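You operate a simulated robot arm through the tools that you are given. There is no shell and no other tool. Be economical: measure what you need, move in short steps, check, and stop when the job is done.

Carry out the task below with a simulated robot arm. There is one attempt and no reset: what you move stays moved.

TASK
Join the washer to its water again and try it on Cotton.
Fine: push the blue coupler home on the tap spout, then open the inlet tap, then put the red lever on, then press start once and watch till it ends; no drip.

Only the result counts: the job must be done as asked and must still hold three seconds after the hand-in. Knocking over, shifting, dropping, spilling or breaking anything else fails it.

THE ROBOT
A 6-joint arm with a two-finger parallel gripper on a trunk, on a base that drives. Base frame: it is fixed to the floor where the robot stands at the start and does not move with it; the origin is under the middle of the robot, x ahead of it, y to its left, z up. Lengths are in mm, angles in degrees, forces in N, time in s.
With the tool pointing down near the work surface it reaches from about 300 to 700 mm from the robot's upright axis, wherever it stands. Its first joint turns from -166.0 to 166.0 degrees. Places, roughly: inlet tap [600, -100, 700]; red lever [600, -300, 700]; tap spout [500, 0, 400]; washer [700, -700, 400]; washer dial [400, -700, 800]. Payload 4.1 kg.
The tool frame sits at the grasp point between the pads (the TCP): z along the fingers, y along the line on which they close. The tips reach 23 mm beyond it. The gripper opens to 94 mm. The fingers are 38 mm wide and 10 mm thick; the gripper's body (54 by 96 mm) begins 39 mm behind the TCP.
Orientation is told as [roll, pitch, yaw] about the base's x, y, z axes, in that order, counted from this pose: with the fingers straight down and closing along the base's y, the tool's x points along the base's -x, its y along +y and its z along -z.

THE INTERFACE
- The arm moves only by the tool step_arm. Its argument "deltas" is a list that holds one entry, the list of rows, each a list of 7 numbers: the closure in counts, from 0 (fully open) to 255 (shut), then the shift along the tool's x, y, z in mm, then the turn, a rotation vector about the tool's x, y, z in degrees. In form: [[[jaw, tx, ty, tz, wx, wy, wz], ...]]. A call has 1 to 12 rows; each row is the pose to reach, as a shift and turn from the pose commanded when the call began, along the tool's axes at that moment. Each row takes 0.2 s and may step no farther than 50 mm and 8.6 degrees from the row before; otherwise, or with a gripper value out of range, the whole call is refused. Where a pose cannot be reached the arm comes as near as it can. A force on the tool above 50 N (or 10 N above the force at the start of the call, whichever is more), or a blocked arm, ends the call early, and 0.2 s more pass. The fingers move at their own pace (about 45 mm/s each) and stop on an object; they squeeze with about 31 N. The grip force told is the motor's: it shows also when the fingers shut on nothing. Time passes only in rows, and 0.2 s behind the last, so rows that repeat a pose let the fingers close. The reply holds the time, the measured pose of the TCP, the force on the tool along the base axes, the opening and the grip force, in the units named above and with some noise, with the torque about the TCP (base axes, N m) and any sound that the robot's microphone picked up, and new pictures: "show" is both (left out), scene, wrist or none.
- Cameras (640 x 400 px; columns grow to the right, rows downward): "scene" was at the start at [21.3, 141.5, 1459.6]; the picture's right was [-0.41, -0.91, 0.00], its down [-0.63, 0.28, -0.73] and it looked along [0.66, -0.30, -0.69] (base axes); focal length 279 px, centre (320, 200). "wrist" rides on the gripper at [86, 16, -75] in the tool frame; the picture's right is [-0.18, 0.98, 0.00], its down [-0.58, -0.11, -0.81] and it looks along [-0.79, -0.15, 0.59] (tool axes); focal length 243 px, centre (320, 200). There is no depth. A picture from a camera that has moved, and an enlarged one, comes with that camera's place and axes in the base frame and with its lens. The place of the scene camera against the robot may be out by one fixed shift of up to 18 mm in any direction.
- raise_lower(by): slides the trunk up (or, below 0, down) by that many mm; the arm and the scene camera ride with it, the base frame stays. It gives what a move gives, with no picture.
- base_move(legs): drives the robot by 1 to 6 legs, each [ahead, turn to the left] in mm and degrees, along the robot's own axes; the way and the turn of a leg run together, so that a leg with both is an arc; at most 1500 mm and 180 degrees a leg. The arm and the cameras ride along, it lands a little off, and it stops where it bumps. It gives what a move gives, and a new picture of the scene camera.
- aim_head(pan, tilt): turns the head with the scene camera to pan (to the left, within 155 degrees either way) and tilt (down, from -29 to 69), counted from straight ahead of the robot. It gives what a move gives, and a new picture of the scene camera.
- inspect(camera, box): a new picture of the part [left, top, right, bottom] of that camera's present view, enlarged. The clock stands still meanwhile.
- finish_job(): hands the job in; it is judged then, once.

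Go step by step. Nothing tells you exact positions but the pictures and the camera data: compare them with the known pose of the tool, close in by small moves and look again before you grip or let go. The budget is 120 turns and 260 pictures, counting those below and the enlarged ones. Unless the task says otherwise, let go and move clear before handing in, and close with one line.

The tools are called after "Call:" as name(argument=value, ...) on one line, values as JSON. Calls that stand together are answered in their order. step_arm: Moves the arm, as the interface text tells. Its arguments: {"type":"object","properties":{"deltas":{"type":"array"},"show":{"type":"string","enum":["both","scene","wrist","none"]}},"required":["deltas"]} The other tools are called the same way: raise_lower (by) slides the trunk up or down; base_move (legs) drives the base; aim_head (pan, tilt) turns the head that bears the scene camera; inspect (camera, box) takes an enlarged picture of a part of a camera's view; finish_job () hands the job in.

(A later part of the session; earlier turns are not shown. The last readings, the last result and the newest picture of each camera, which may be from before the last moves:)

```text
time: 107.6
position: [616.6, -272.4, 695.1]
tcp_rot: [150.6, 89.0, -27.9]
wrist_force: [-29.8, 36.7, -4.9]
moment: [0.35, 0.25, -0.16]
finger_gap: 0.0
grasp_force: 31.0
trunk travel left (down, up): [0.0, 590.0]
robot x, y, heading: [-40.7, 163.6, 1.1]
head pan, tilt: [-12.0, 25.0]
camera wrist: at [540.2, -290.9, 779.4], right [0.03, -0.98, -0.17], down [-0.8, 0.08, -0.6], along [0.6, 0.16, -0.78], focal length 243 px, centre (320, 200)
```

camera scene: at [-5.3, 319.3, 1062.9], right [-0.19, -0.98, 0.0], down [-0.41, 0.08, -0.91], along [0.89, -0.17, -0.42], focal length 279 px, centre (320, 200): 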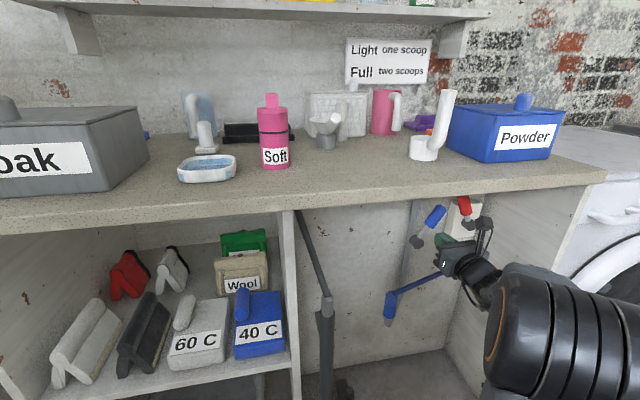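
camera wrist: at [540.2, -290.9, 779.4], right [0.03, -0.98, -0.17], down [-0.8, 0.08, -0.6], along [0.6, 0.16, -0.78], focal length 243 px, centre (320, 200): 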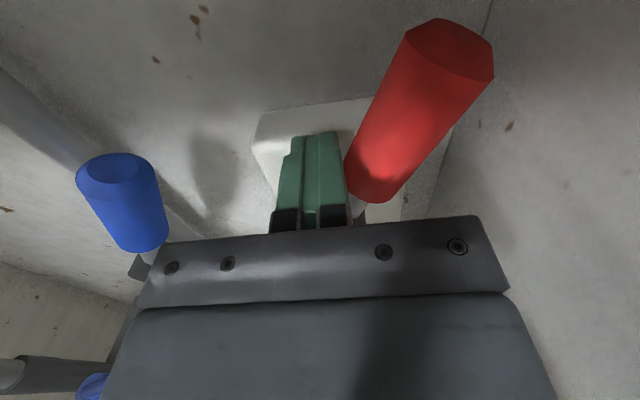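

The red lever is at its right stop. I back off and check the washer's display.

Call:
step_arm(deltas=[[[255, 0, -12, 0, 0, 0, 0], [255, 0, -25, 0, 0, 0, 0], [255, 0, -25, -40, 0, 0, 0], [255, 0, -25, -80, 0, 0, 0], [255, 0, -25, -120, 0, 0, 0], [255, 0, -25, -160, 0, 0, 0]]], show="none")

Call:
base_move(legs=[[-300, 0]])

Call:
inspect(camera="scene", box=[340, 150, 460, 290])

Call:
inspect(camera="scene", box=[480, 110, 640, 230])

```text
time: 109.0
position: [453.9, -253.9, 689.9]
tcp_rot: [152.0, 88.8, -26.9]
wrist_force: [0.9, 0.2, 0.8]
moment: [-0.01, -0.03, -0.01]
finger_gap: 0.0
grasp_force: 31.0
trunk travel left (down, up): [0.0, 590.0]
robot x, y, heading: [-39.8, 161.3, 0.9]
head pan, tilt: [-12.0, 25.0]
```

```text
time: 111.0
position: [151.4, -260.3, 689.8]
tcp_rot: [152.2, 88.8, -27.0]
wrist_force: [0.1, -0.1, 0.1]
moment: [0.02, -0.02, -0.02]
finger_gap: 0.1
grasp_force: 30.9
trunk travel left (down, up): [0.0, 590.0]
robot x, y, heading: [-340.1, 160.2, 0.5]
head pan, tilt: [-12.0, 25.0]
camera scene: at [-304.9, 314.7, 1063.0], right [-0.2, -0.98, 0.0], down [-0.41, 0.08, -0.91], along [0.89, -0.18, -0.42], focal length 279 px, centre (320, 200)
```

scene: 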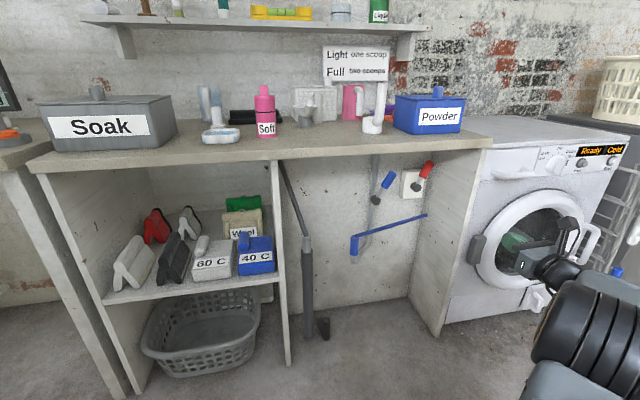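

```text
2.86 times, centred on (400, 220) of scene
camera zoom: at [-304.9, 314.7, 1063.0], right [-0.2, -0.98, 0.0], down [-0.41, 0.08, -0.91], along [0.89, -0.18, -0.42], focal length 798 px, centre (91, 143)
```

zoom: 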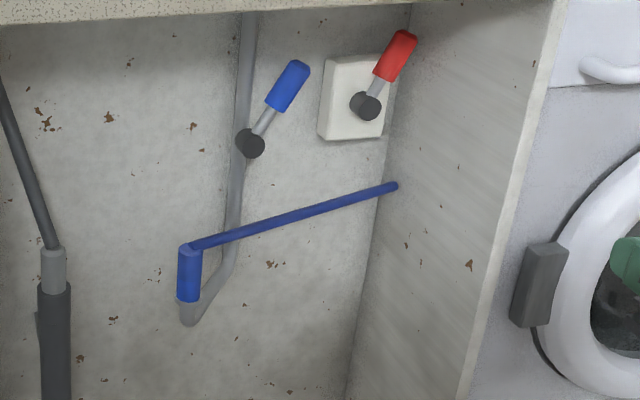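

```text
3.33 times, centred on (560, 170) of scene
camera zoom: at [-304.9, 314.7, 1063.0], right [-0.2, -0.98, 0.0], down [-0.41, 0.08, -0.91], along [0.89, -0.18, -0.42], focal length 930 px, centre (-480, 300)
```

zoom: 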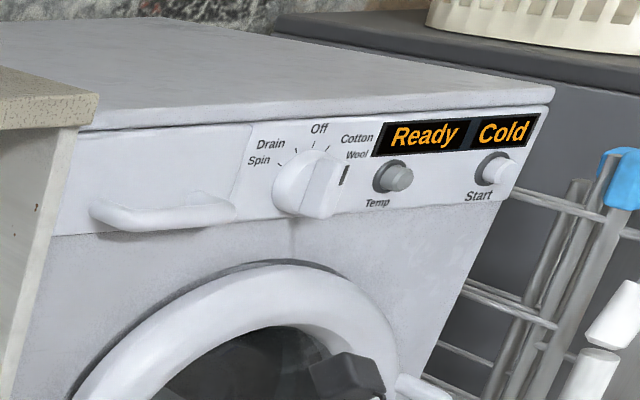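

Display reads "Ready / Cold", both levers are right and there's no drip. Now to the washer front: tuck the arm a little and drive right.

Call:
step_arm(deltas=[[[255, 0, -40, 0, 0, 0, 0], [255, 0, -80, 0, 0, 0, 0], [255, 0, -120, 0, 0, 0, 0], [255, 0, -150, 0, 0, 0, 0]]], show="none")

Call:
base_move(legs=[[0, -90], [580, 0], [0, 89.5]])

Call:
aim_head(pan=-20, tilt=20)

```text
time: 112.0
position: [151.4, -112.3, 687.6]
tcp_rot: [150.7, 88.8, -28.6]
wrist_force: [0.6, -0.5, -0.7]
moment: [0.01, -0.01, 0.04]
finger_gap: 0.0
grasp_force: 31.2
trunk travel left (down, up): [0.0, 590.0]
robot x, y, heading: [-340.2, 160.6, 0.3]
head pan, tilt: [-12.0, 25.0]
```

```text
time: 123.1
position: [161.1, -689.4, 687.8]
tcp_rot: [152.1, 88.8, -26.0]
wrist_force: [0.4, 0.3, -0.2]
moment: [0.01, 0.0, 0.0]
finger_gap: 0.0
grasp_force: 30.8
trunk travel left (down, up): [0.0, 590.0]
robot x, y, heading: [-331.5, -430.5, 1.6]
head pan, tilt: [-12.0, 25.0]
camera scene: at [-301.4, -272.4, 1063.0], right [-0.18, -0.98, 0.0], down [-0.42, 0.08, -0.91], along [0.89, -0.16, -0.42], focal length 279 px, centre (320, 200)
```

scene: 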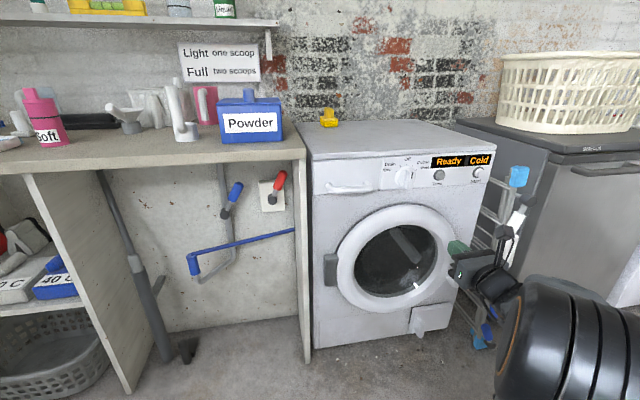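

```text
time: 123.8
position: [160.6, -689.0, 688.6]
tcp_rot: [151.8, 88.9, -26.3]
wrist_force: [-0.1, 0.4, -0.5]
moment: [-0.01, 0.02, -0.04]
finger_gap: 0.0
grasp_force: 31.1
trunk travel left (down, up): [0.0, 590.0]
robot x, y, heading: [-336.5, -428.6, 1.7]
head pan, tilt: [-20.0, 20.0]
camera scene: at [-303.6, -285.1, 1071.0], right [-0.31, -0.95, 0.0], down [-0.32, 0.11, -0.94], along [0.89, -0.3, -0.34], focal length 279 px, centre (320, 200)
```

scene: 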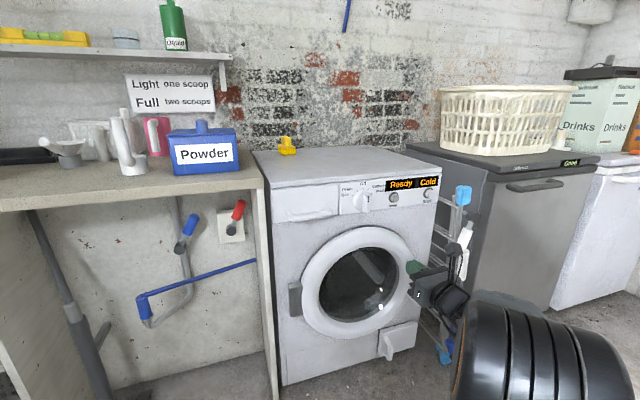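

Call:
inspect(camera="scene", box=[325, 165, 445, 230])

Call:
inspect(camera="scene", box=[335, 172, 399, 222])

```text
5.33 times, centred on (385, 198) of scene
camera zoom: at [-303.6, -285.1, 1071.0], right [-0.31, -0.95, 0.0], down [-0.32, 0.11, -0.94], along [0.89, -0.3, -0.34], focal length 1489 px, centre (-27, 213)
```

zoom: 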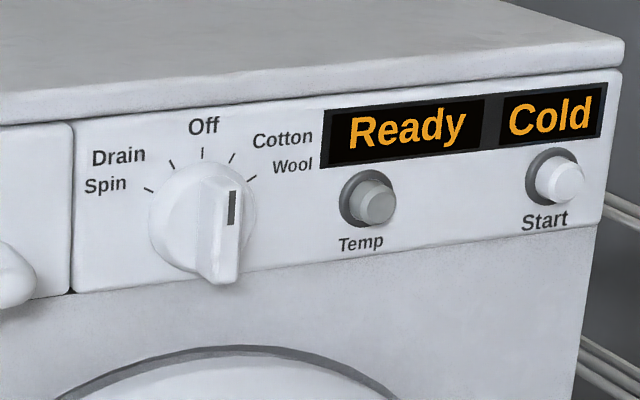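

```text
8.00 times, centred on (367, 197) of scene
camera zoom: at [-303.6, -285.1, 1071.0], right [-0.31, -0.95, 0.0], down [-0.32, 0.11, -0.94], along [0.89, -0.3, -0.34], focal length 2233 px, centre (-56, 224)
```

zoom: 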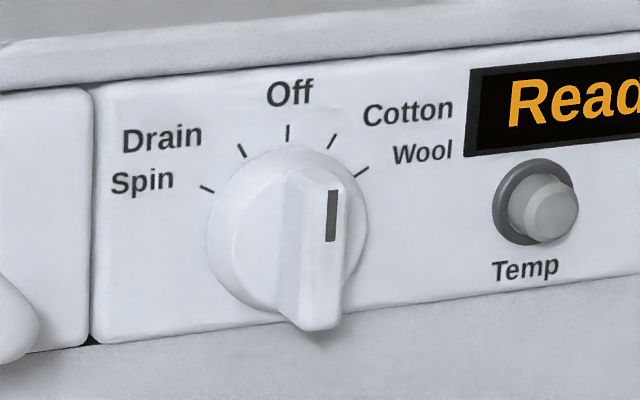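

The dial bar points at Off; Cotton is one tick, about 30° clockwise. I raise the trunk, centre the hand and look with the wrist camera to locate the dial.

Call:
raise_lower(by=70)

Call:
step_arm(deltas=[[[200, 0, 0, 0, 0, 0, 0], [150, 0, 0, 0, 0, 0, 0], [130, 0, 0, 0, 0, 0, 0]]], show="wrist")

```text
time: 124.8
position: [161.6, -689.2, 757.2]
tcp_rot: [152.0, 88.8, -26.1]
wrist_force: [0.3, -0.8, -0.1]
moment: [0.01, 0.01, 0.01]
finger_gap: 0.1
grasp_force: 31.2
trunk travel left (down, up): [-70.0, 520.0]
robot x, y, heading: [-331.6, -429.6, 1.7]
head pan, tilt: [-20.0, 20.0]
```

```text
time: 125.6
position: [161.3, -690.3, 757.3]
tcp_rot: [152.0, 88.8, -26.1]
wrist_force: [0.7, 0.4, -1.0]
moment: [-0.03, 0.02, 0.0]
finger_gap: 46.1
grasp_force: 0.1
trunk travel left (down, up): [-70.0, 520.0]
robot x, y, heading: [-336.6, -427.7, 1.4]
head pan, tilt: [-20.0, 20.0]
camera wrist: at [85.7, -708.4, 843.2], right [0.03, -0.98, -0.17], down [-0.8, 0.08, -0.6], along [0.6, 0.16, -0.78], focal length 243 px, centre (320, 200)
```

wrist: 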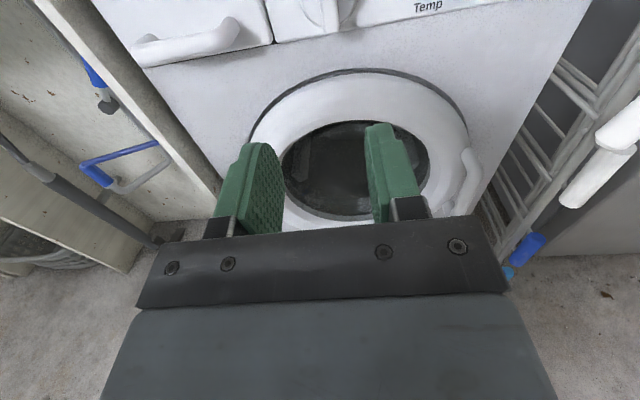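

I raise another 50 mm for a full view, square the tool up, and test in free air that the wrist can roll +32°.

Call:
raise_lower(by=50)

Call:
step_arm(deltas=[[[130, 0, 0, 0, -1.6, -1.2, 0], [130, 0, 0, 0, -1.6, -1.2, 0]]], show="wrist")

Call:
step_arm(deltas=[[[130, 0, 0, 0, 0, 0, 8], [130, 0, 0, 0, 0, 0, 16], [130, 0, 0, 0, 0, 0, 24], [130, 0, 0, 0, 0, 0, 32], [130, 0, 0, 0, 0, 0, 36]]], show="none")

Call:
step_arm(deltas=[[[130, 0, 0, 0, 0, 0, -8], [130, 0, 0, 0, 0, 0, -16], [130, 0, 0, 0, 0, 0, -24], [130, 0, 0, 0, 0, 0, -32], [130, 0, 0, 0, 0, 0, -36]]], show="none")

```text
time: 126.6
position: [161.1, -690.3, 808.7]
tcp_rot: [152.0, 88.8, -26.2]
wrist_force: [0.7, 0.2, -0.6]
moment: [0.05, 0.02, 0.01]
finger_gap: 45.8
grasp_force: 0.0
trunk travel left (down, up): [-120.0, 470.0]
robot x, y, heading: [-332.5, -428.5, 1.8]
head pan, tilt: [-20.0, 20.0]
```

```text
time: 127.2
position: [162.5, -688.6, 808.0]
tcp_rot: [74.1, 89.5, -105.7]
wrist_force: [-0.8, -1.0, 0.1]
moment: [-0.01, -0.03, -0.01]
finger_gap: 46.1
grasp_force: 0.1
trunk travel left (down, up): [-120.0, 470.0]
robot x, y, heading: [-332.0, -432.0, 1.4]
head pan, tilt: [-20.0, 20.0]
camera wrist: at [87.3, -706.1, 894.6], right [0.0, -0.98, -0.17], down [-0.81, 0.1, -0.58], along [0.59, 0.14, -0.8], focal length 243 px, centre (320, 200)
```

wrist: 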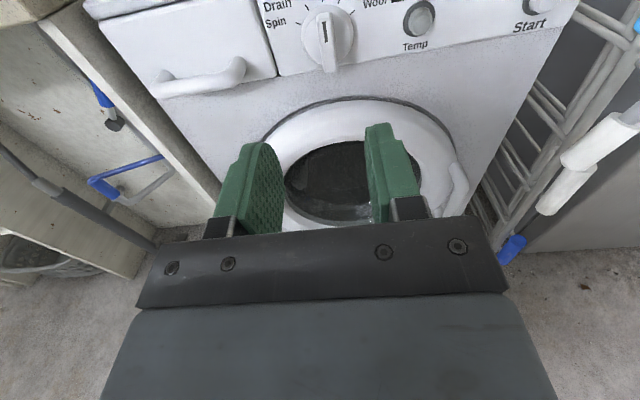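

```text
time: 128.4
position: [162.3, -690.1, 807.7]
tcp_rot: [-89.9, 54.4, 90.4]
wrist_force: [0.3, -0.6, 0.8]
moment: [0.0, 0.0, 0.0]
finger_gap: 45.8
grasp_force: 0.0
trunk travel left (down, up): [-120.0, 470.0]
robot x, y, heading: [-333.8, -434.0, 1.8]
head pan, tilt: [-20.0, 20.0]
```

```text
time: 129.6
position: [163.1, -691.7, 807.5]
tcp_rot: [79.2, 89.3, -100.6]
wrist_force: [0.1, 0.0, -0.5]
moment: [-0.01, -0.03, 0.0]
finger_gap: 46.1
grasp_force: 0.1
trunk travel left (down, up): [-120.0, 470.0]
robot x, y, heading: [-334.7, -431.9, 1.8]
head pan, tilt: [-20.0, 20.0]
```

Roll is available. Now a precise dial fix from the wrist.

Call:
inspect(camera="wrist", box=[250, 0, 410, 100])

Call:
inspect(camera="wrist", box=[460, 0, 620, 100])

```text
4.00 times, centred on (330, 50) of wrist
camera zoom: at [87.5, -705.9, 894.6], right [0.0, -0.98, -0.17], down [-0.81, 0.1, -0.58], along [0.59, 0.14, -0.8], focal length 970 px, centre (280, 800)
```

zoom: 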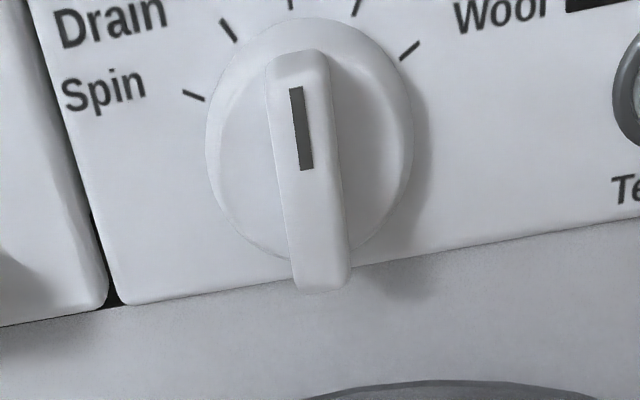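

```text
4.00 times, centred on (540, 50) of wrist
camera zoom: at [87.5, -705.9, 894.6], right [0.0, -0.98, -0.17], down [-0.81, 0.1, -0.58], along [0.59, 0.14, -0.8], focal length 970 px, centre (-560, 800)
```

zoom: 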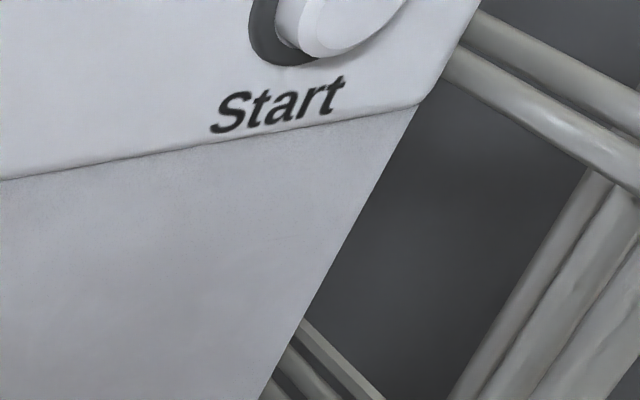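

Dial bar front face ≈ (447, −691, 755). I drive 200 mm forward and lower to its height.

Call:
base_move(legs=[[200, -1.6]])

Call:
step_arm(deltas=[[[130, -20, 0, 0, 0, 0, 0], [130, -40, 0, 0, 0, 0, 0], [130, -52, 0, 0, 0, 0, 0]]], show="wrist")

```text
time: 131.1
position: [352.7, -700.6, 806.8]
tcp_rot: [76.9, 89.4, -104.5]
wrist_force: [0.8, -0.1, -0.3]
moment: [0.03, -0.03, -0.01]
finger_gap: 46.2
grasp_force: 0.1
trunk travel left (down, up): [-120.0, 470.0]
robot x, y, heading: [-137.3, -427.8, -0.1]
head pan, tilt: [-20.0, 20.0]
camera scene: at [-102.7, -282.9, 1191.1], right [-0.34, -0.94, 0.0], down [-0.32, 0.12, -0.94], along [0.88, -0.32, -0.34], focal length 279 px, centre (320, 200)
```

scene: 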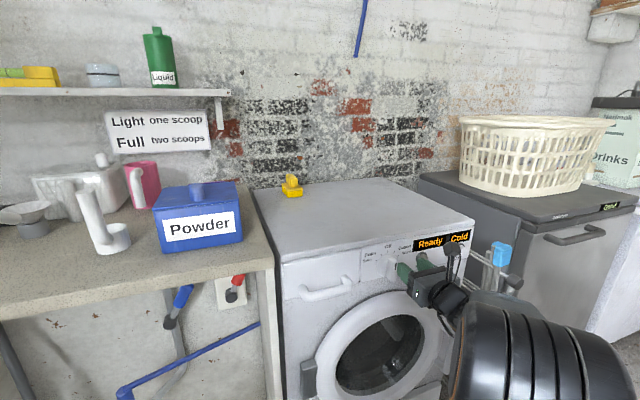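

```text
time: 131.9
position: [351.9, -702.5, 757.5]
tcp_rot: [81.5, 89.3, -99.9]
wrist_force: [-0.5, 0.3, -0.6]
moment: [-0.03, -0.01, -0.01]
finger_gap: 46.0
grasp_force: 0.0
trunk travel left (down, up): [-120.0, 470.0]
robot x, y, heading: [-135.8, -429.8, 0.1]
head pan, tilt: [-20.0, 20.0]
camera wrist: at [277.3, -715.5, 843.9], right [-0.02, -0.98, -0.17], down [-0.8, 0.12, -0.58], along [0.59, 0.13, -0.79], focal length 243 px, centre (320, 200)
```

wrist: 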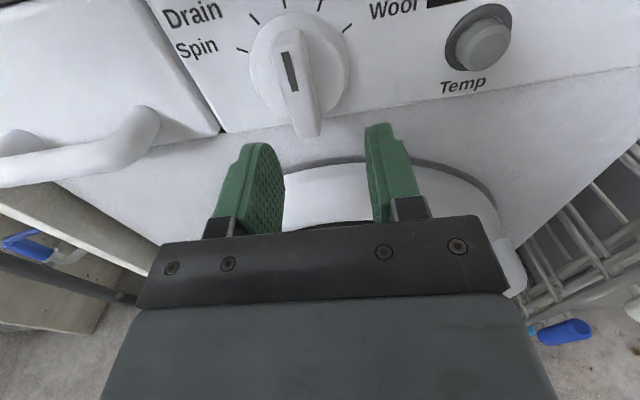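

Confirmed at (447, −689, 757). I shift 14 mm left, square the yaw, and go forward.

Call:
step_arm(deltas=[[[130, 0, -14, 0, 1.5, 0, 0], [130, 0, -14, 30, 1.5, 0, 0], [130, 0, -14, 55, 1.5, 0, 0]]], show="wrist")

```text
time: 132.7
position: [408.6, -688.5, 755.5]
tcp_rot: [76.5, 89.4, -103.2]
wrist_force: [0.7, 0.3, 0.2]
moment: [-0.03, 0.0, 0.01]
finger_gap: 46.0
grasp_force: 0.0
trunk travel left (down, up): [-120.0, 470.0]
robot x, y, heading: [-135.2, -427.0, 0.1]
head pan, tilt: [-20.0, 20.0]
camera wrist: at [332.6, -704.3, 842.1], right [0.0, -0.98, -0.17], down [-0.81, 0.1, -0.58], along [0.59, 0.14, -0.8], focal length 243 px, centre (320, 200)
```

wrist: 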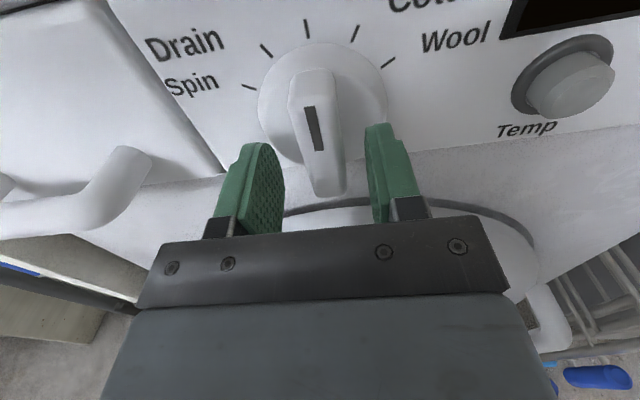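

Well centred. Forward 28 mm more, then close on the bar.

Call:
step_arm(deltas=[[[130, 0, 0, 14, 0, 0, 0], [130, 0, 0, 26, 0, 0, 0], [170, 0, 0, 26, 0, 0, 0], [210, 0, 0, 26, 0, 0, 0], [230, 0, 0, 26, 0, 0, 0], [230, 0, 0, 26, 0, 0, 0]]], show="wrist")

```text
time: 133.2
position: [412.6, -690.7, 754.3]
tcp_rot: [76.1, 89.5, -104.0]
wrist_force: [-26.7, 0.7, 6.4]
moment: [-0.01, -0.58, 0.69]
finger_gap: 46.6
grasp_force: 0.3
trunk travel left (down, up): [-120.0, 470.0]
robot x, y, heading: [-136.5, -422.1, 0.1]
head pan, tilt: [-20.0, 20.0]
stopped in row 2: the force on the tool passed its limit at 72 N (the readings are from after the stop); the commanded pose is now the measured one
camera wrist: at [338.0, -706.5, 841.5], right [0.0, -0.98, -0.18], down [-0.81, 0.11, -0.58], along [0.59, 0.14, -0.79], focal length 243 px, centre (320, 200)
```

wrist: 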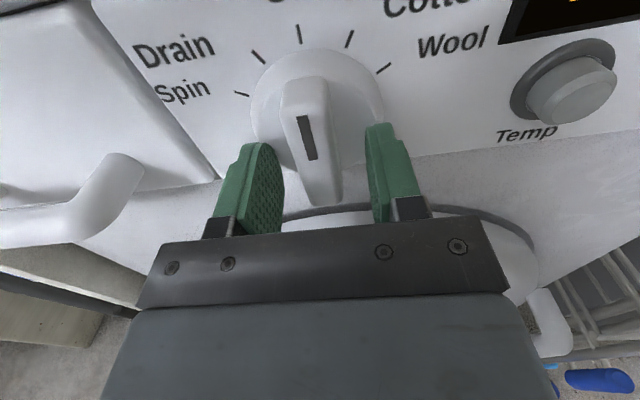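

Contact: re-triangulating with wrist rays alone, the bar's front is at x ≈ 414 and its centre at z ≈ 769, so the tips met the disc. I back off 4 mm, raise 14 mm and close there.

Call:
step_arm(deltas=[[[130, 0, 0, -8, 0, 0, 0], [130, 14, 2, -8, 0, 0, 0], [130, 14, 2, -4, 0, 0, 0]]], show="wrist")

```text
time: 134.0
position: [413.7, -690.5, 765.4]
tcp_rot: [42.2, 89.4, -137.7]
wrist_force: [0.5, -0.3, -0.2]
moment: [-0.02, -0.01, -0.01]
finger_gap: 45.9
grasp_force: 0.0
trunk travel left (down, up): [-120.0, 470.0]
robot x, y, heading: [-133.4, -427.0, 0.1]
head pan, tilt: [-20.0, 20.0]
camera wrist: at [338.1, -706.8, 852.7], right [0.0, -0.98, -0.18], down [-0.81, 0.1, -0.58], along [0.59, 0.14, -0.8], focal length 243 px, centre (320, 200)
```

wrist: 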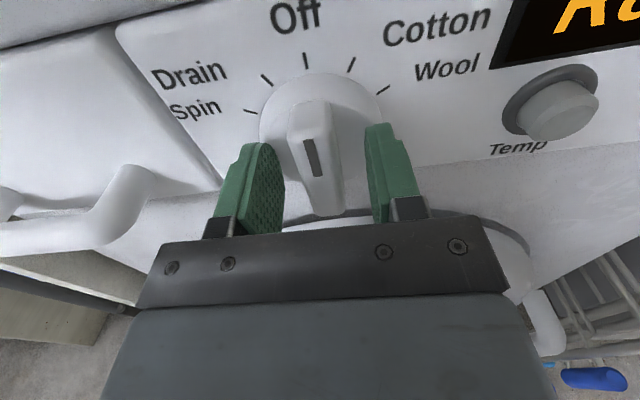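

Now the fingers straddle the bar. Closing.

Call:
step_arm(deltas=[[[150, 2, 2, 0, 0, 0, 0], [170, 2, 2, 0, 0, 0, 0], [190, 2, 2, 0, 0, 0, 0], [210, 2, 2, 0, 0, 0, 0], [230, 2, 2, 0, 0, 0, 0], [230, 2, 2, 0, 0, 0, 0]]], show="wrist")

```text
time: 135.4
position: [412.7, -690.4, 766.4]
tcp_rot: [47.1, 89.5, -132.6]
wrist_force: [-2.4, 17.2, -1.7]
moment: [0.07, -0.33, -0.3]
finger_gap: 18.6
grasp_force: 45.1
trunk travel left (down, up): [-120.0, 470.0]
robot x, y, heading: [-135.9, -425.8, 0.1]
head pan, tilt: [-20.0, 20.0]
camera wrist: at [337.9, -707.2, 854.7], right [0.0, -0.98, -0.18], down [-0.81, 0.1, -0.58], along [0.59, 0.14, -0.8], focal length 243 px, centre (320, 200)
```

wrist: 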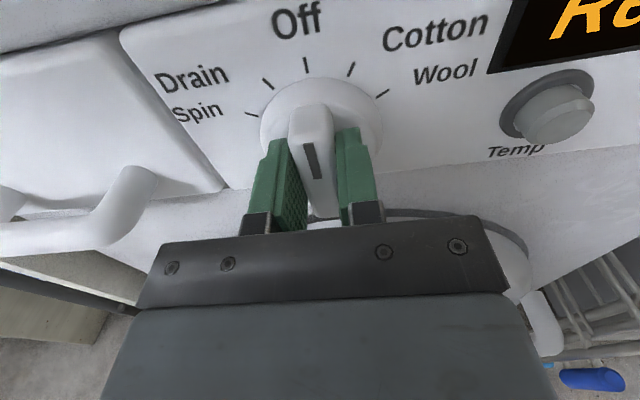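

Gripped (18.6 mm). I relax the 17 N side load and roll +30° clockwise.

Call:
step_arm(deltas=[[[230, 0, -2.5, 0, 0, 0, 0], [230, 0, -2.5, 0, 0, 0, 6], [230, 0, -2.5, 0, 0, 0, 12], [230, 0, -2.5, 0, 0, 0, 18], [230, 0, -2.5, 0, 0, 0, 24], [230, 0, -2.5, 0, 0, 0, 30], [230, 0, -2.5, 0, 0, 0, 30]]], show="both")

Call:
inspect(camera="wrist", box=[220, 20, 420, 220])

```text
time: 137.0
position: [412.1, -692.8, 767.3]
tcp_rot: [-89.0, 60.1, 90.6]
wrist_force: [2.2, -12.9, -5.5]
moment: [-0.04, 1.07, 1.22]
finger_gap: 18.9
grasp_force: 44.8
trunk travel left (down, up): [-120.0, 470.0]
robot x, y, heading: [-135.6, -425.6, -0.1]
head pan, tilt: [-20.0, 20.0]
camera scene: at [-102.0, -284.2, 1191.2], right [-0.34, -0.94, 0.0], down [-0.32, 0.12, -0.94], along [0.88, -0.32, -0.34], focal length 279 px, centre (320, 200)
camera wrist: at [337.7, -750.1, 834.7], right [-0.01, -0.76, -0.65], down [-0.81, 0.38, -0.44], along [0.59, 0.52, -0.62], focal length 243 px, centre (320, 200)
```

scene: 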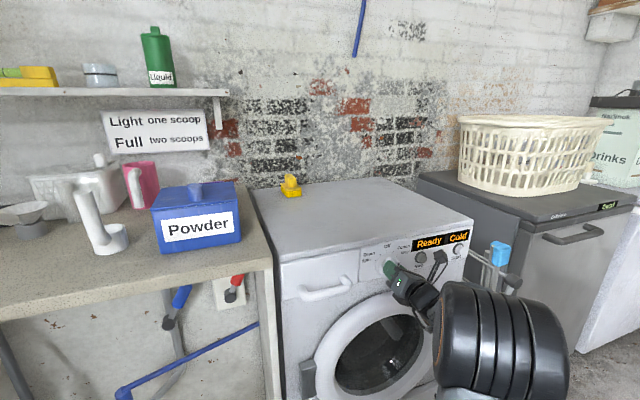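
wrist: 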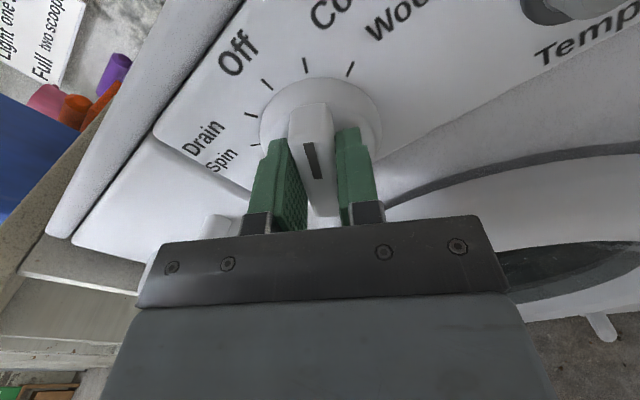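

```text
2.00 times, centred on (320, 120) of wrist
camera zoom: at [337.7, -750.1, 834.7], right [-0.01, -0.76, -0.65], down [-0.81, 0.38, -0.44], along [0.59, 0.52, -0.62], focal length 485 px, centre (320, 360)
```

zoom: 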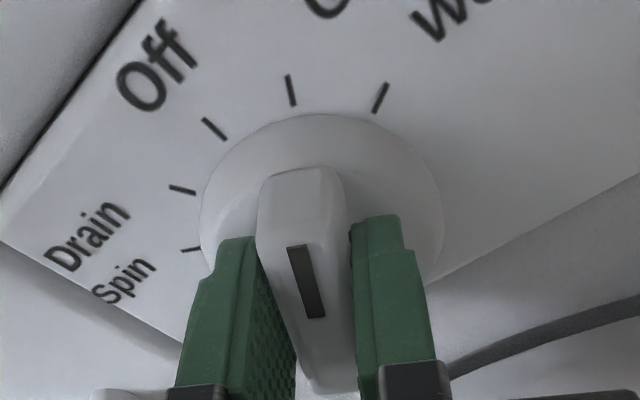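

The bar now points at the Cotton tick exactly as it earlier pointed at Off. I open and back off, then verify.

Call:
step_arm(deltas=[[[200, 0, 0, 0, 0, 0, 0], [160, 0, 0, 0, 0, 0, 0], [130, 0, 0, 0, 0, 0, 0], [130, 0, 0, -20, 0, 0, 0], [130, 0, 0, -60, 0, 0, 0], [130, 0, 0, -80, 0, 0, -8], [130, 0, 0, -80, 0, 0, -16], [130, 0, 0, -80, 0, 0, -24], [130, 0, 0, -80, 0, 0, -30]]])

Call:
inspect(camera="scene", box=[350, 220, 480, 300])

Call:
inspect(camera="wrist", box=[240, 0, 400, 140])

```text
time: 139.0
position: [332.2, -691.1, 769.2]
tcp_rot: [51.2, 89.3, -128.7]
wrist_force: [-0.5, 0.1, 0.2]
moment: [0.0, 0.0, 0.0]
finger_gap: 46.1
grasp_force: 0.1
trunk travel left (down, up): [-120.0, 470.0]
robot x, y, heading: [-136.1, -423.5, 0.2]
head pan, tilt: [-20.0, 20.0]
camera scene: at [-102.8, -282.9, 1191.1], right [-0.34, -0.94, 0.0], down [-0.32, 0.12, -0.94], along [0.88, -0.32, -0.34], focal length 279 px, centre (320, 200)
camera wrist: at [257.5, -706.2, 855.9], right [0.0, -0.98, -0.18], down [-0.81, 0.1, -0.58], along [0.59, 0.14, -0.8], focal length 243 px, centre (320, 200)
```

scene: 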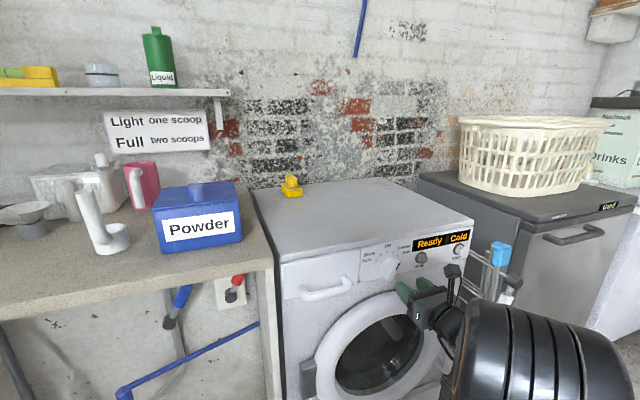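
wrist: 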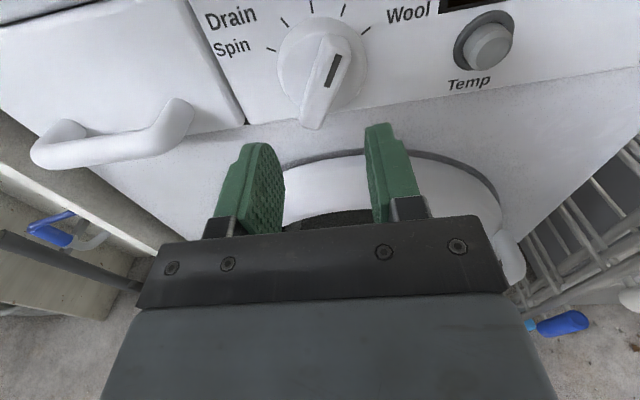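

```text
4.92 times, centred on (415, 260) of scene
camera zoom: at [-102.8, -282.9, 1191.1], right [-0.34, -0.94, 0.0], down [-0.32, 0.12, -0.94], along [0.88, -0.32, -0.34], focal length 1374 px, centre (-148, -95)
```

zoom: 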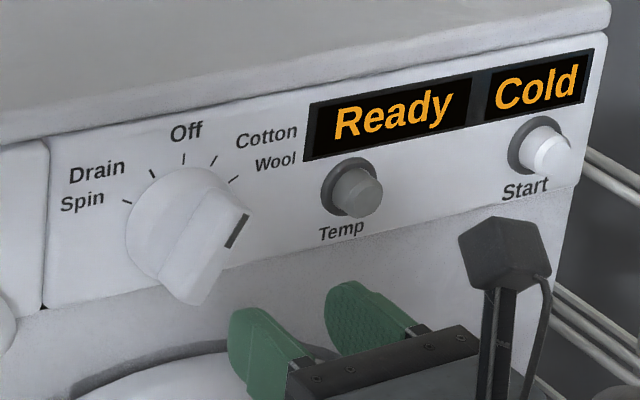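

```text
2.86 times, centred on (320, 70) of wrist
camera zoom: at [257.5, -706.2, 855.9], right [0.0, -0.98, -0.18], down [-0.81, 0.1, -0.58], along [0.59, 0.14, -0.8], focal length 693 px, centre (320, 571)
```

zoom: 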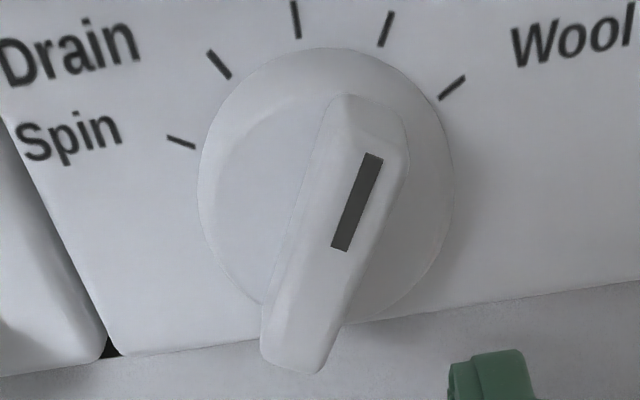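

The dial is at Cotton and the display says "Ready". Now I close the fingers and shift right to look at Start.

Call:
step_arm(deltas=[[[255, 0, 30, -10, 0, 0, 0], [255, 0, 60, -20, 0, 0, 0], [255, 0, 95, -20, 0, 0, 0], [255, 0, 130, -20, 0, 0, 0], [255, 0, 165, -20, 0, 0, 0], [255, 0, 195, -20, 0, 0, 0]]])

```text
time: 140.4
position: [313.1, -886.7, 770.2]
tcp_rot: [42.3, 89.4, -137.7]
wrist_force: [0.2, 0.4, 0.6]
moment: [0.01, -0.01, -0.03]
finger_gap: 0.0
grasp_force: 30.6
trunk travel left (down, up): [-120.0, 470.0]
robot x, y, heading: [-138.6, -426.0, -0.2]
head pan, tilt: [-20.0, 20.0]
camera scene: at [-102.8, -282.8, 1191.0], right [-0.34, -0.94, 0.0], down [-0.32, 0.12, -0.94], along [0.88, -0.32, -0.34], focal length 279 px, centre (320, 200)
camera wrist: at [239.0, -902.3, 856.7], right [0.0, -0.98, -0.18], down [-0.81, 0.1, -0.58], along [0.59, 0.14, -0.8], focal length 243 px, centre (320, 200)
```

scene: 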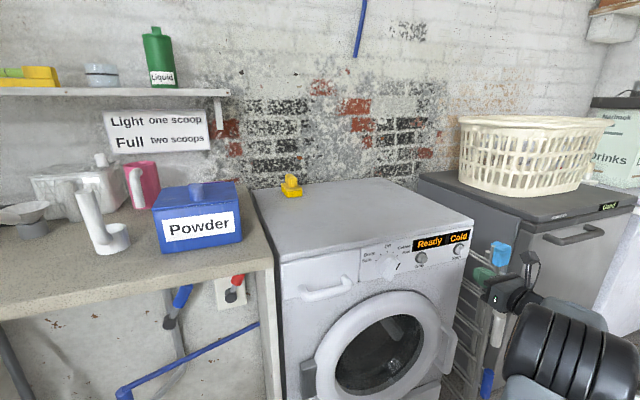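
wrist: 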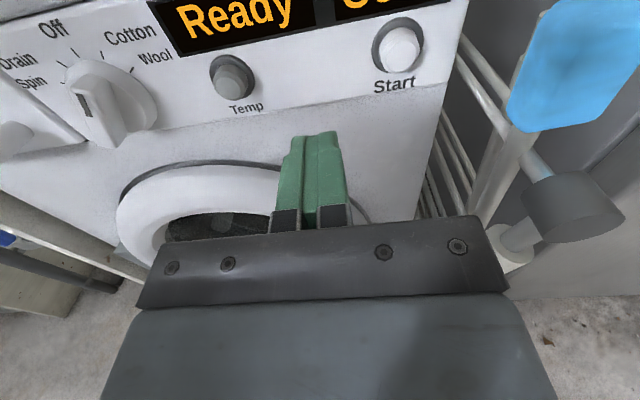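

Start's face ≈ (430, −943, 769). The mop to its right leaves about 20 mm beside the hand. I line up and check.

Call:
step_arm(deltas=[[[255, 0, 28, 0, 0, 0, 0], [255, 0, 55, 10, 0, 0, 0], [255, 0, 55, 30, 0, 0, 0]]])

```text
time: 141.2
position: [343.3, -941.0, 771.0]
tcp_rot: [44.3, 89.4, -135.7]
wrist_force: [-0.7, -0.4, 0.6]
moment: [0.0, 0.0, -0.01]
finger_gap: 0.0
grasp_force: 31.4
trunk travel left (down, up): [-120.0, 470.0]
robot x, y, heading: [-137.7, -423.2, -0.1]
head pan, tilt: [-20.0, 20.0]
camera scene: at [-103.0, -283.0, 1191.1], right [-0.34, -0.94, 0.0], down [-0.32, 0.12, -0.94], along [0.88, -0.32, -0.34], focal length 279 px, centre (320, 200)
camera wrist: at [268.6, -956.9, 857.3], right [0.0, -0.98, -0.18], down [-0.81, 0.1, -0.58], along [0.59, 0.14, -0.8], focal length 243 px, centre (320, 200)
```

scene: 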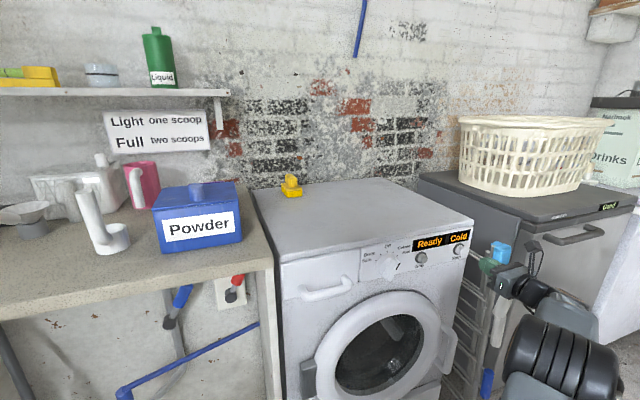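
wrist: 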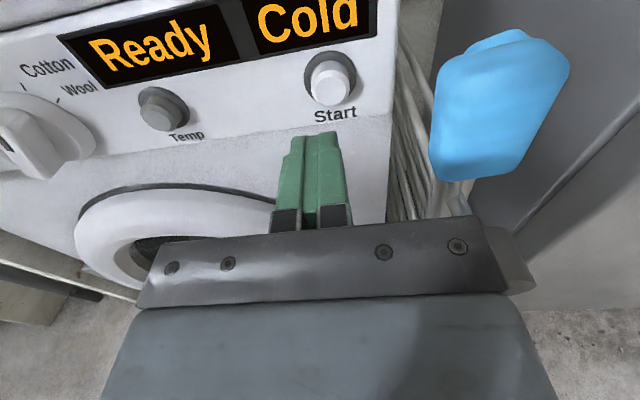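

The blue mop head corner is at about (358, −996), too near the hand's right flank for a straight approach. I'll yaw the tool 25° to the right so its body stays clear.

Call:
step_arm(deltas=[[[255, 0, -15, -5, 0, 0, 0], [255, -3, -28, -5, -8.3, 0, 0], [255, -5, -28, 0, -16.6, 0, 0], [255, -5, -28, 10, -25, 0, 0]]])

```text
time: 142.2
position: [352.2, -912.8, 765.0]
tcp_rot: [64.3, 89.4, -140.8]
wrist_force: [0.2, 0.0, 0.1]
moment: [0.04, 0.01, 0.02]
finger_gap: 0.0
grasp_force: 31.1
trunk travel left (down, up): [-120.0, 470.0]
robot x, y, heading: [-136.7, -427.0, 0.1]
head pan, tilt: [-20.0, 20.0]
camera scene: at [-103.0, -283.1, 1191.1], right [-0.34, -0.94, 0.0], down [-0.32, 0.12, -0.94], along [0.88, -0.32, -0.34], focal length 279 px, centre (320, 200)
camera wrist: at [278.3, -895.5, 851.4], right [-0.42, -0.89, -0.17], down [-0.69, 0.44, -0.58], along [0.59, -0.12, -0.8], focal length 243 px, centre (320, 200)
```

scene: 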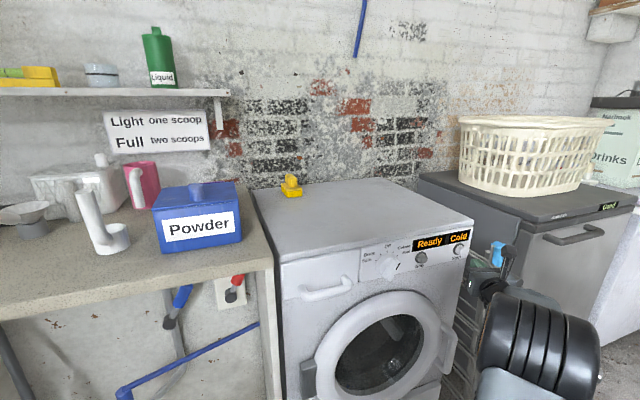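
wrist: 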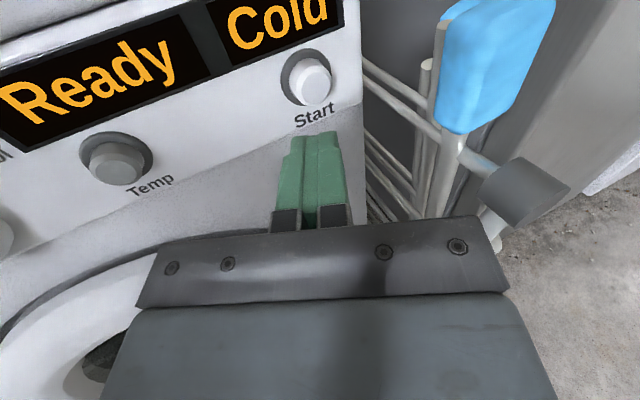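

Aligned: about 67 mm along the tool to the button. I approach to 58 mm first.

Call:
step_arm(deltas=[[[255, 1, -5.5, 25, 0, 0, 0], [255, 1, -5.5, 45, 0, 0, 0], [255, 1, -5.5, 57, 0, 0, 0]]])

```text
time: 143.0
position: [406.5, -930.4, 766.0]
tcp_rot: [68.8, 89.4, -136.3]
wrist_force: [-0.5, 0.3, 0.1]
moment: [-0.01, 0.03, -0.02]
finger_gap: 0.0
grasp_force: 31.0
trunk travel left (down, up): [-120.0, 470.0]
robot x, y, heading: [-137.4, -425.3, 0.2]
head pan, tilt: [-20.0, 20.0]
camera scene: at [-102.9, -283.0, 1191.1], right [-0.34, -0.94, 0.0], down [-0.32, 0.12, -0.94], along [0.88, -0.32, -0.34], focal length 279 px, centre (320, 200)
camera wrist: at [332.3, -914.4, 853.2], right [-0.42, -0.89, -0.17], down [-0.69, 0.43, -0.58], along [0.59, -0.12, -0.8], focal length 243 px, centre (320, 200)
```

scene: 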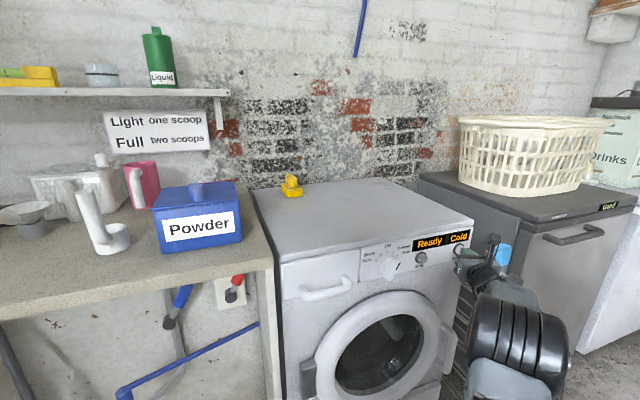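
wrist: 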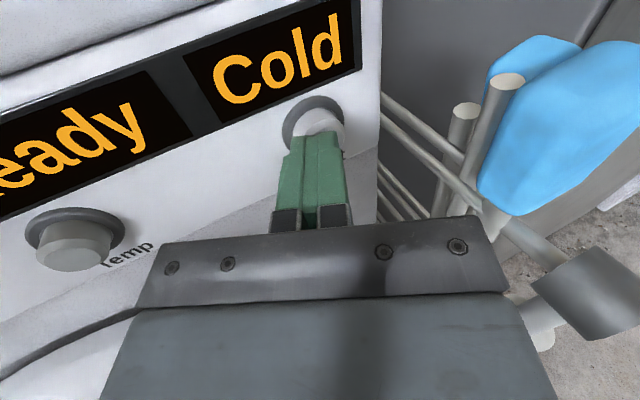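

The fingertip is in front of Start with the mop clear. One slow press, then straight back.

Call:
step_arm(deltas=[[[255, 0, 0, 4, 0, 0, 0], [255, 0, 0, 8, 0, 0, 0], [255, 0, 0, 11, 0, 0, 0], [255, 0, 0, 14, 0, 0, 0], [255, 0, 0, 17, 0, 0, 0]]], show="wrist")

```text
time: 144.2
position: [418.5, -938.6, 767.2]
tcp_rot: [70.6, 89.4, -134.5]
wrist_force: [-30.4, 25.3, -5.3]
moment: [0.14, 0.26, 0.57]
finger_gap: 0.0
grasp_force: 31.0
trunk travel left (down, up): [-120.0, 470.0]
robot x, y, heading: [-135.1, -428.5, -0.4]
head pan, tilt: [-20.0, 20.0]
heard: click
camera wrist: at [344.6, -921.5, 854.1], right [-0.42, -0.89, -0.17], down [-0.69, 0.44, -0.58], along [0.59, -0.12, -0.8], focal length 243 px, centre (320, 200)
```

wrist: 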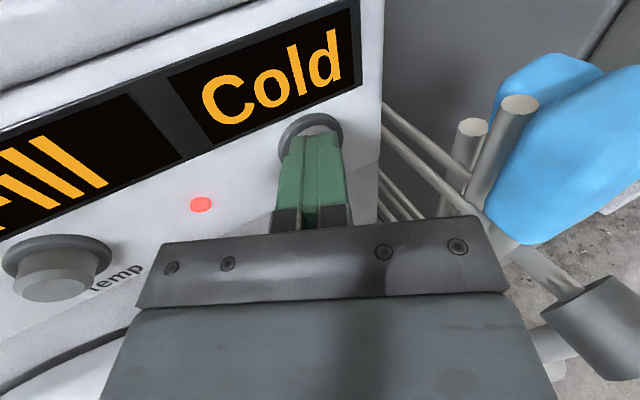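

A click was heard, the lamp is lit and the display shows "Fill". I withdraw straight back.

Call:
step_arm(deltas=[[[255, 0, 0, -10, 0, 0, 0], [255, 0, 0, -40, 0, 0, 0], [255, 0, 0, -80, 0, 0, 0], [255, 0, 0, -110, 0, 0, 0], [255, 0, -30, -130, 0, 0, 0], [255, 0, -60, -130, 0, 0, 0]]], show="scene")

Call:
inspect(camera="scene", box=[350, 215, 480, 295])

```text
time: 145.6
position: [329.4, -828.8, 764.6]
tcp_rot: [68.6, 89.4, -136.3]
wrist_force: [0.0, 0.3, -0.1]
moment: [0.0, 0.0, 0.02]
finger_gap: 0.1
grasp_force: 30.7
trunk travel left (down, up): [-120.0, 470.0]
robot x, y, heading: [-134.6, -425.3, 0.1]
head pan, tilt: [-20.0, 20.0]
camera scene: at [-102.9, -283.1, 1191.1], right [-0.34, -0.94, 0.0], down [-0.32, 0.12, -0.94], along [0.88, -0.32, -0.34], focal length 279 px, centre (320, 200)
```

scene: 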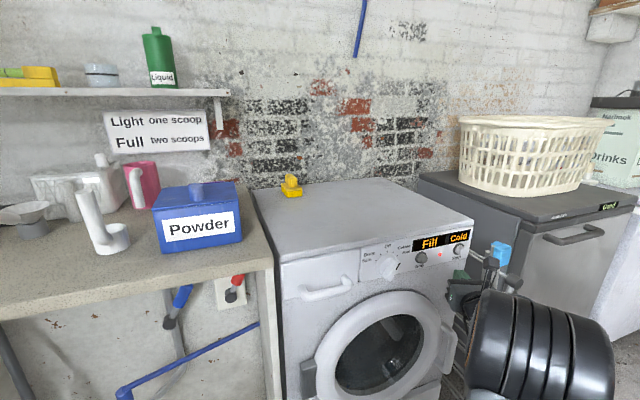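

```text
4.92 times, centred on (415, 255) of scene
camera zoom: at [-102.9, -283.1, 1191.1], right [-0.34, -0.94, 0.0], down [-0.32, 0.12, -0.94], along [0.88, -0.32, -0.34], focal length 1374 px, centre (-148, -71)
```

zoom: 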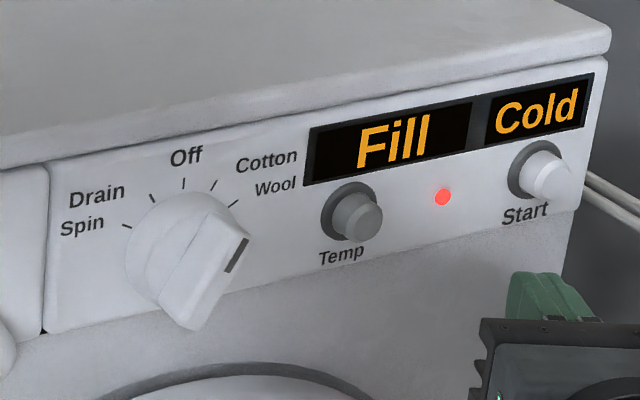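

It's filling on Cotton. I aim the head so both the coupler and the display are in view, and wait.

Call:
aim_head(pan=0, tilt=40)

Call:
step_arm(deltas=[[[255, 0, 0, -10, 0, 0, 0], [255, 0, 0, -20, 0, 0, 0], [255, 0, 0, -20, 0, 0, 0], [255, 0, 0, -20, 0, 0, 0], [255, 0, 0, -20, 0, 0, 0], [255, 0, 0, -20, 0, 0, 0], [255, 0, 0, -20, 0, 0, 0], [255, 0, 0, -20, 0, 0, 0], [255, 0, 0, -20, 0, 0, 0], [255, 0, 0, -20, 0, 0, 0], [255, 0, 0, -20, 0, 0, 0], [255, 0, 0, -20, 0, 0, 0]]], show="scene")

```text
time: 146.4
position: [330.4, -830.3, 764.8]
tcp_rot: [69.0, 89.5, -136.0]
wrist_force: [-0.1, -0.4, 0.1]
moment: [0.01, -0.02, 0.03]
finger_gap: 0.2
grasp_force: 31.6
trunk travel left (down, up): [-120.0, 470.0]
robot x, y, heading: [-135.5, -426.2, -0.2]
head pan, tilt: [0.0, 40.0]
camera scene: at [-105.3, -251.1, 1159.7], right [0.0, -1.0, 0.0], down [-0.64, 0.0, -0.77], along [0.77, 0.0, -0.64], focal length 279 px, centre (320, 200)
```

scene: 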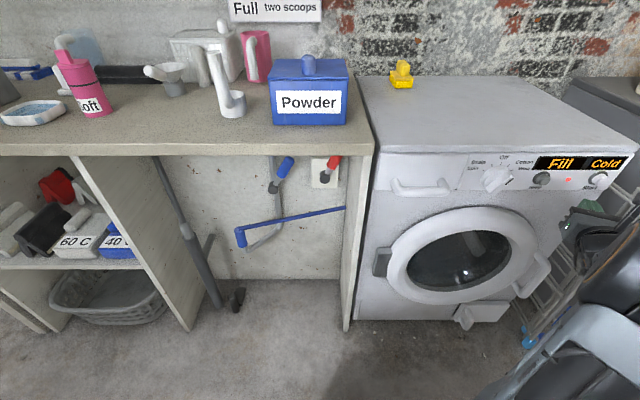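

```text
time: 149.0
position: [311.4, -822.2, 766.7]
tcp_rot: [69.4, 89.3, -135.5]
wrist_force: [-0.2, -0.6, 0.7]
moment: [0.0, 0.0, 0.01]
finger_gap: 0.0
grasp_force: 31.4
trunk travel left (down, up): [-120.0, 470.0]
robot x, y, heading: [-138.4, -430.0, 0.0]
head pan, tilt: [0.0, 40.0]
camera scene: at [-105.3, -251.0, 1159.6], right [0.0, -1.0, 0.0], down [-0.64, 0.0, -0.77], along [0.77, 0.0, -0.64], focal length 279 px, centre (320, 200)
```

scene: 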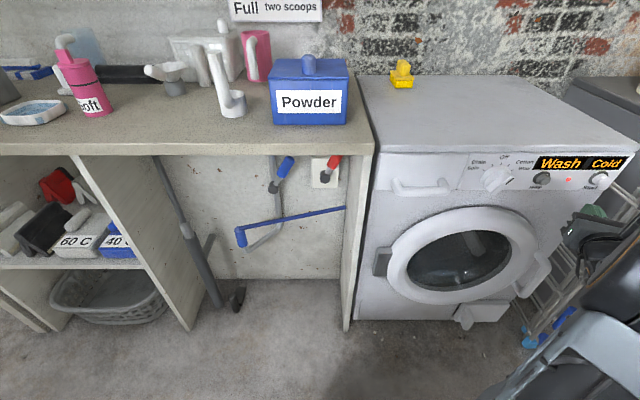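

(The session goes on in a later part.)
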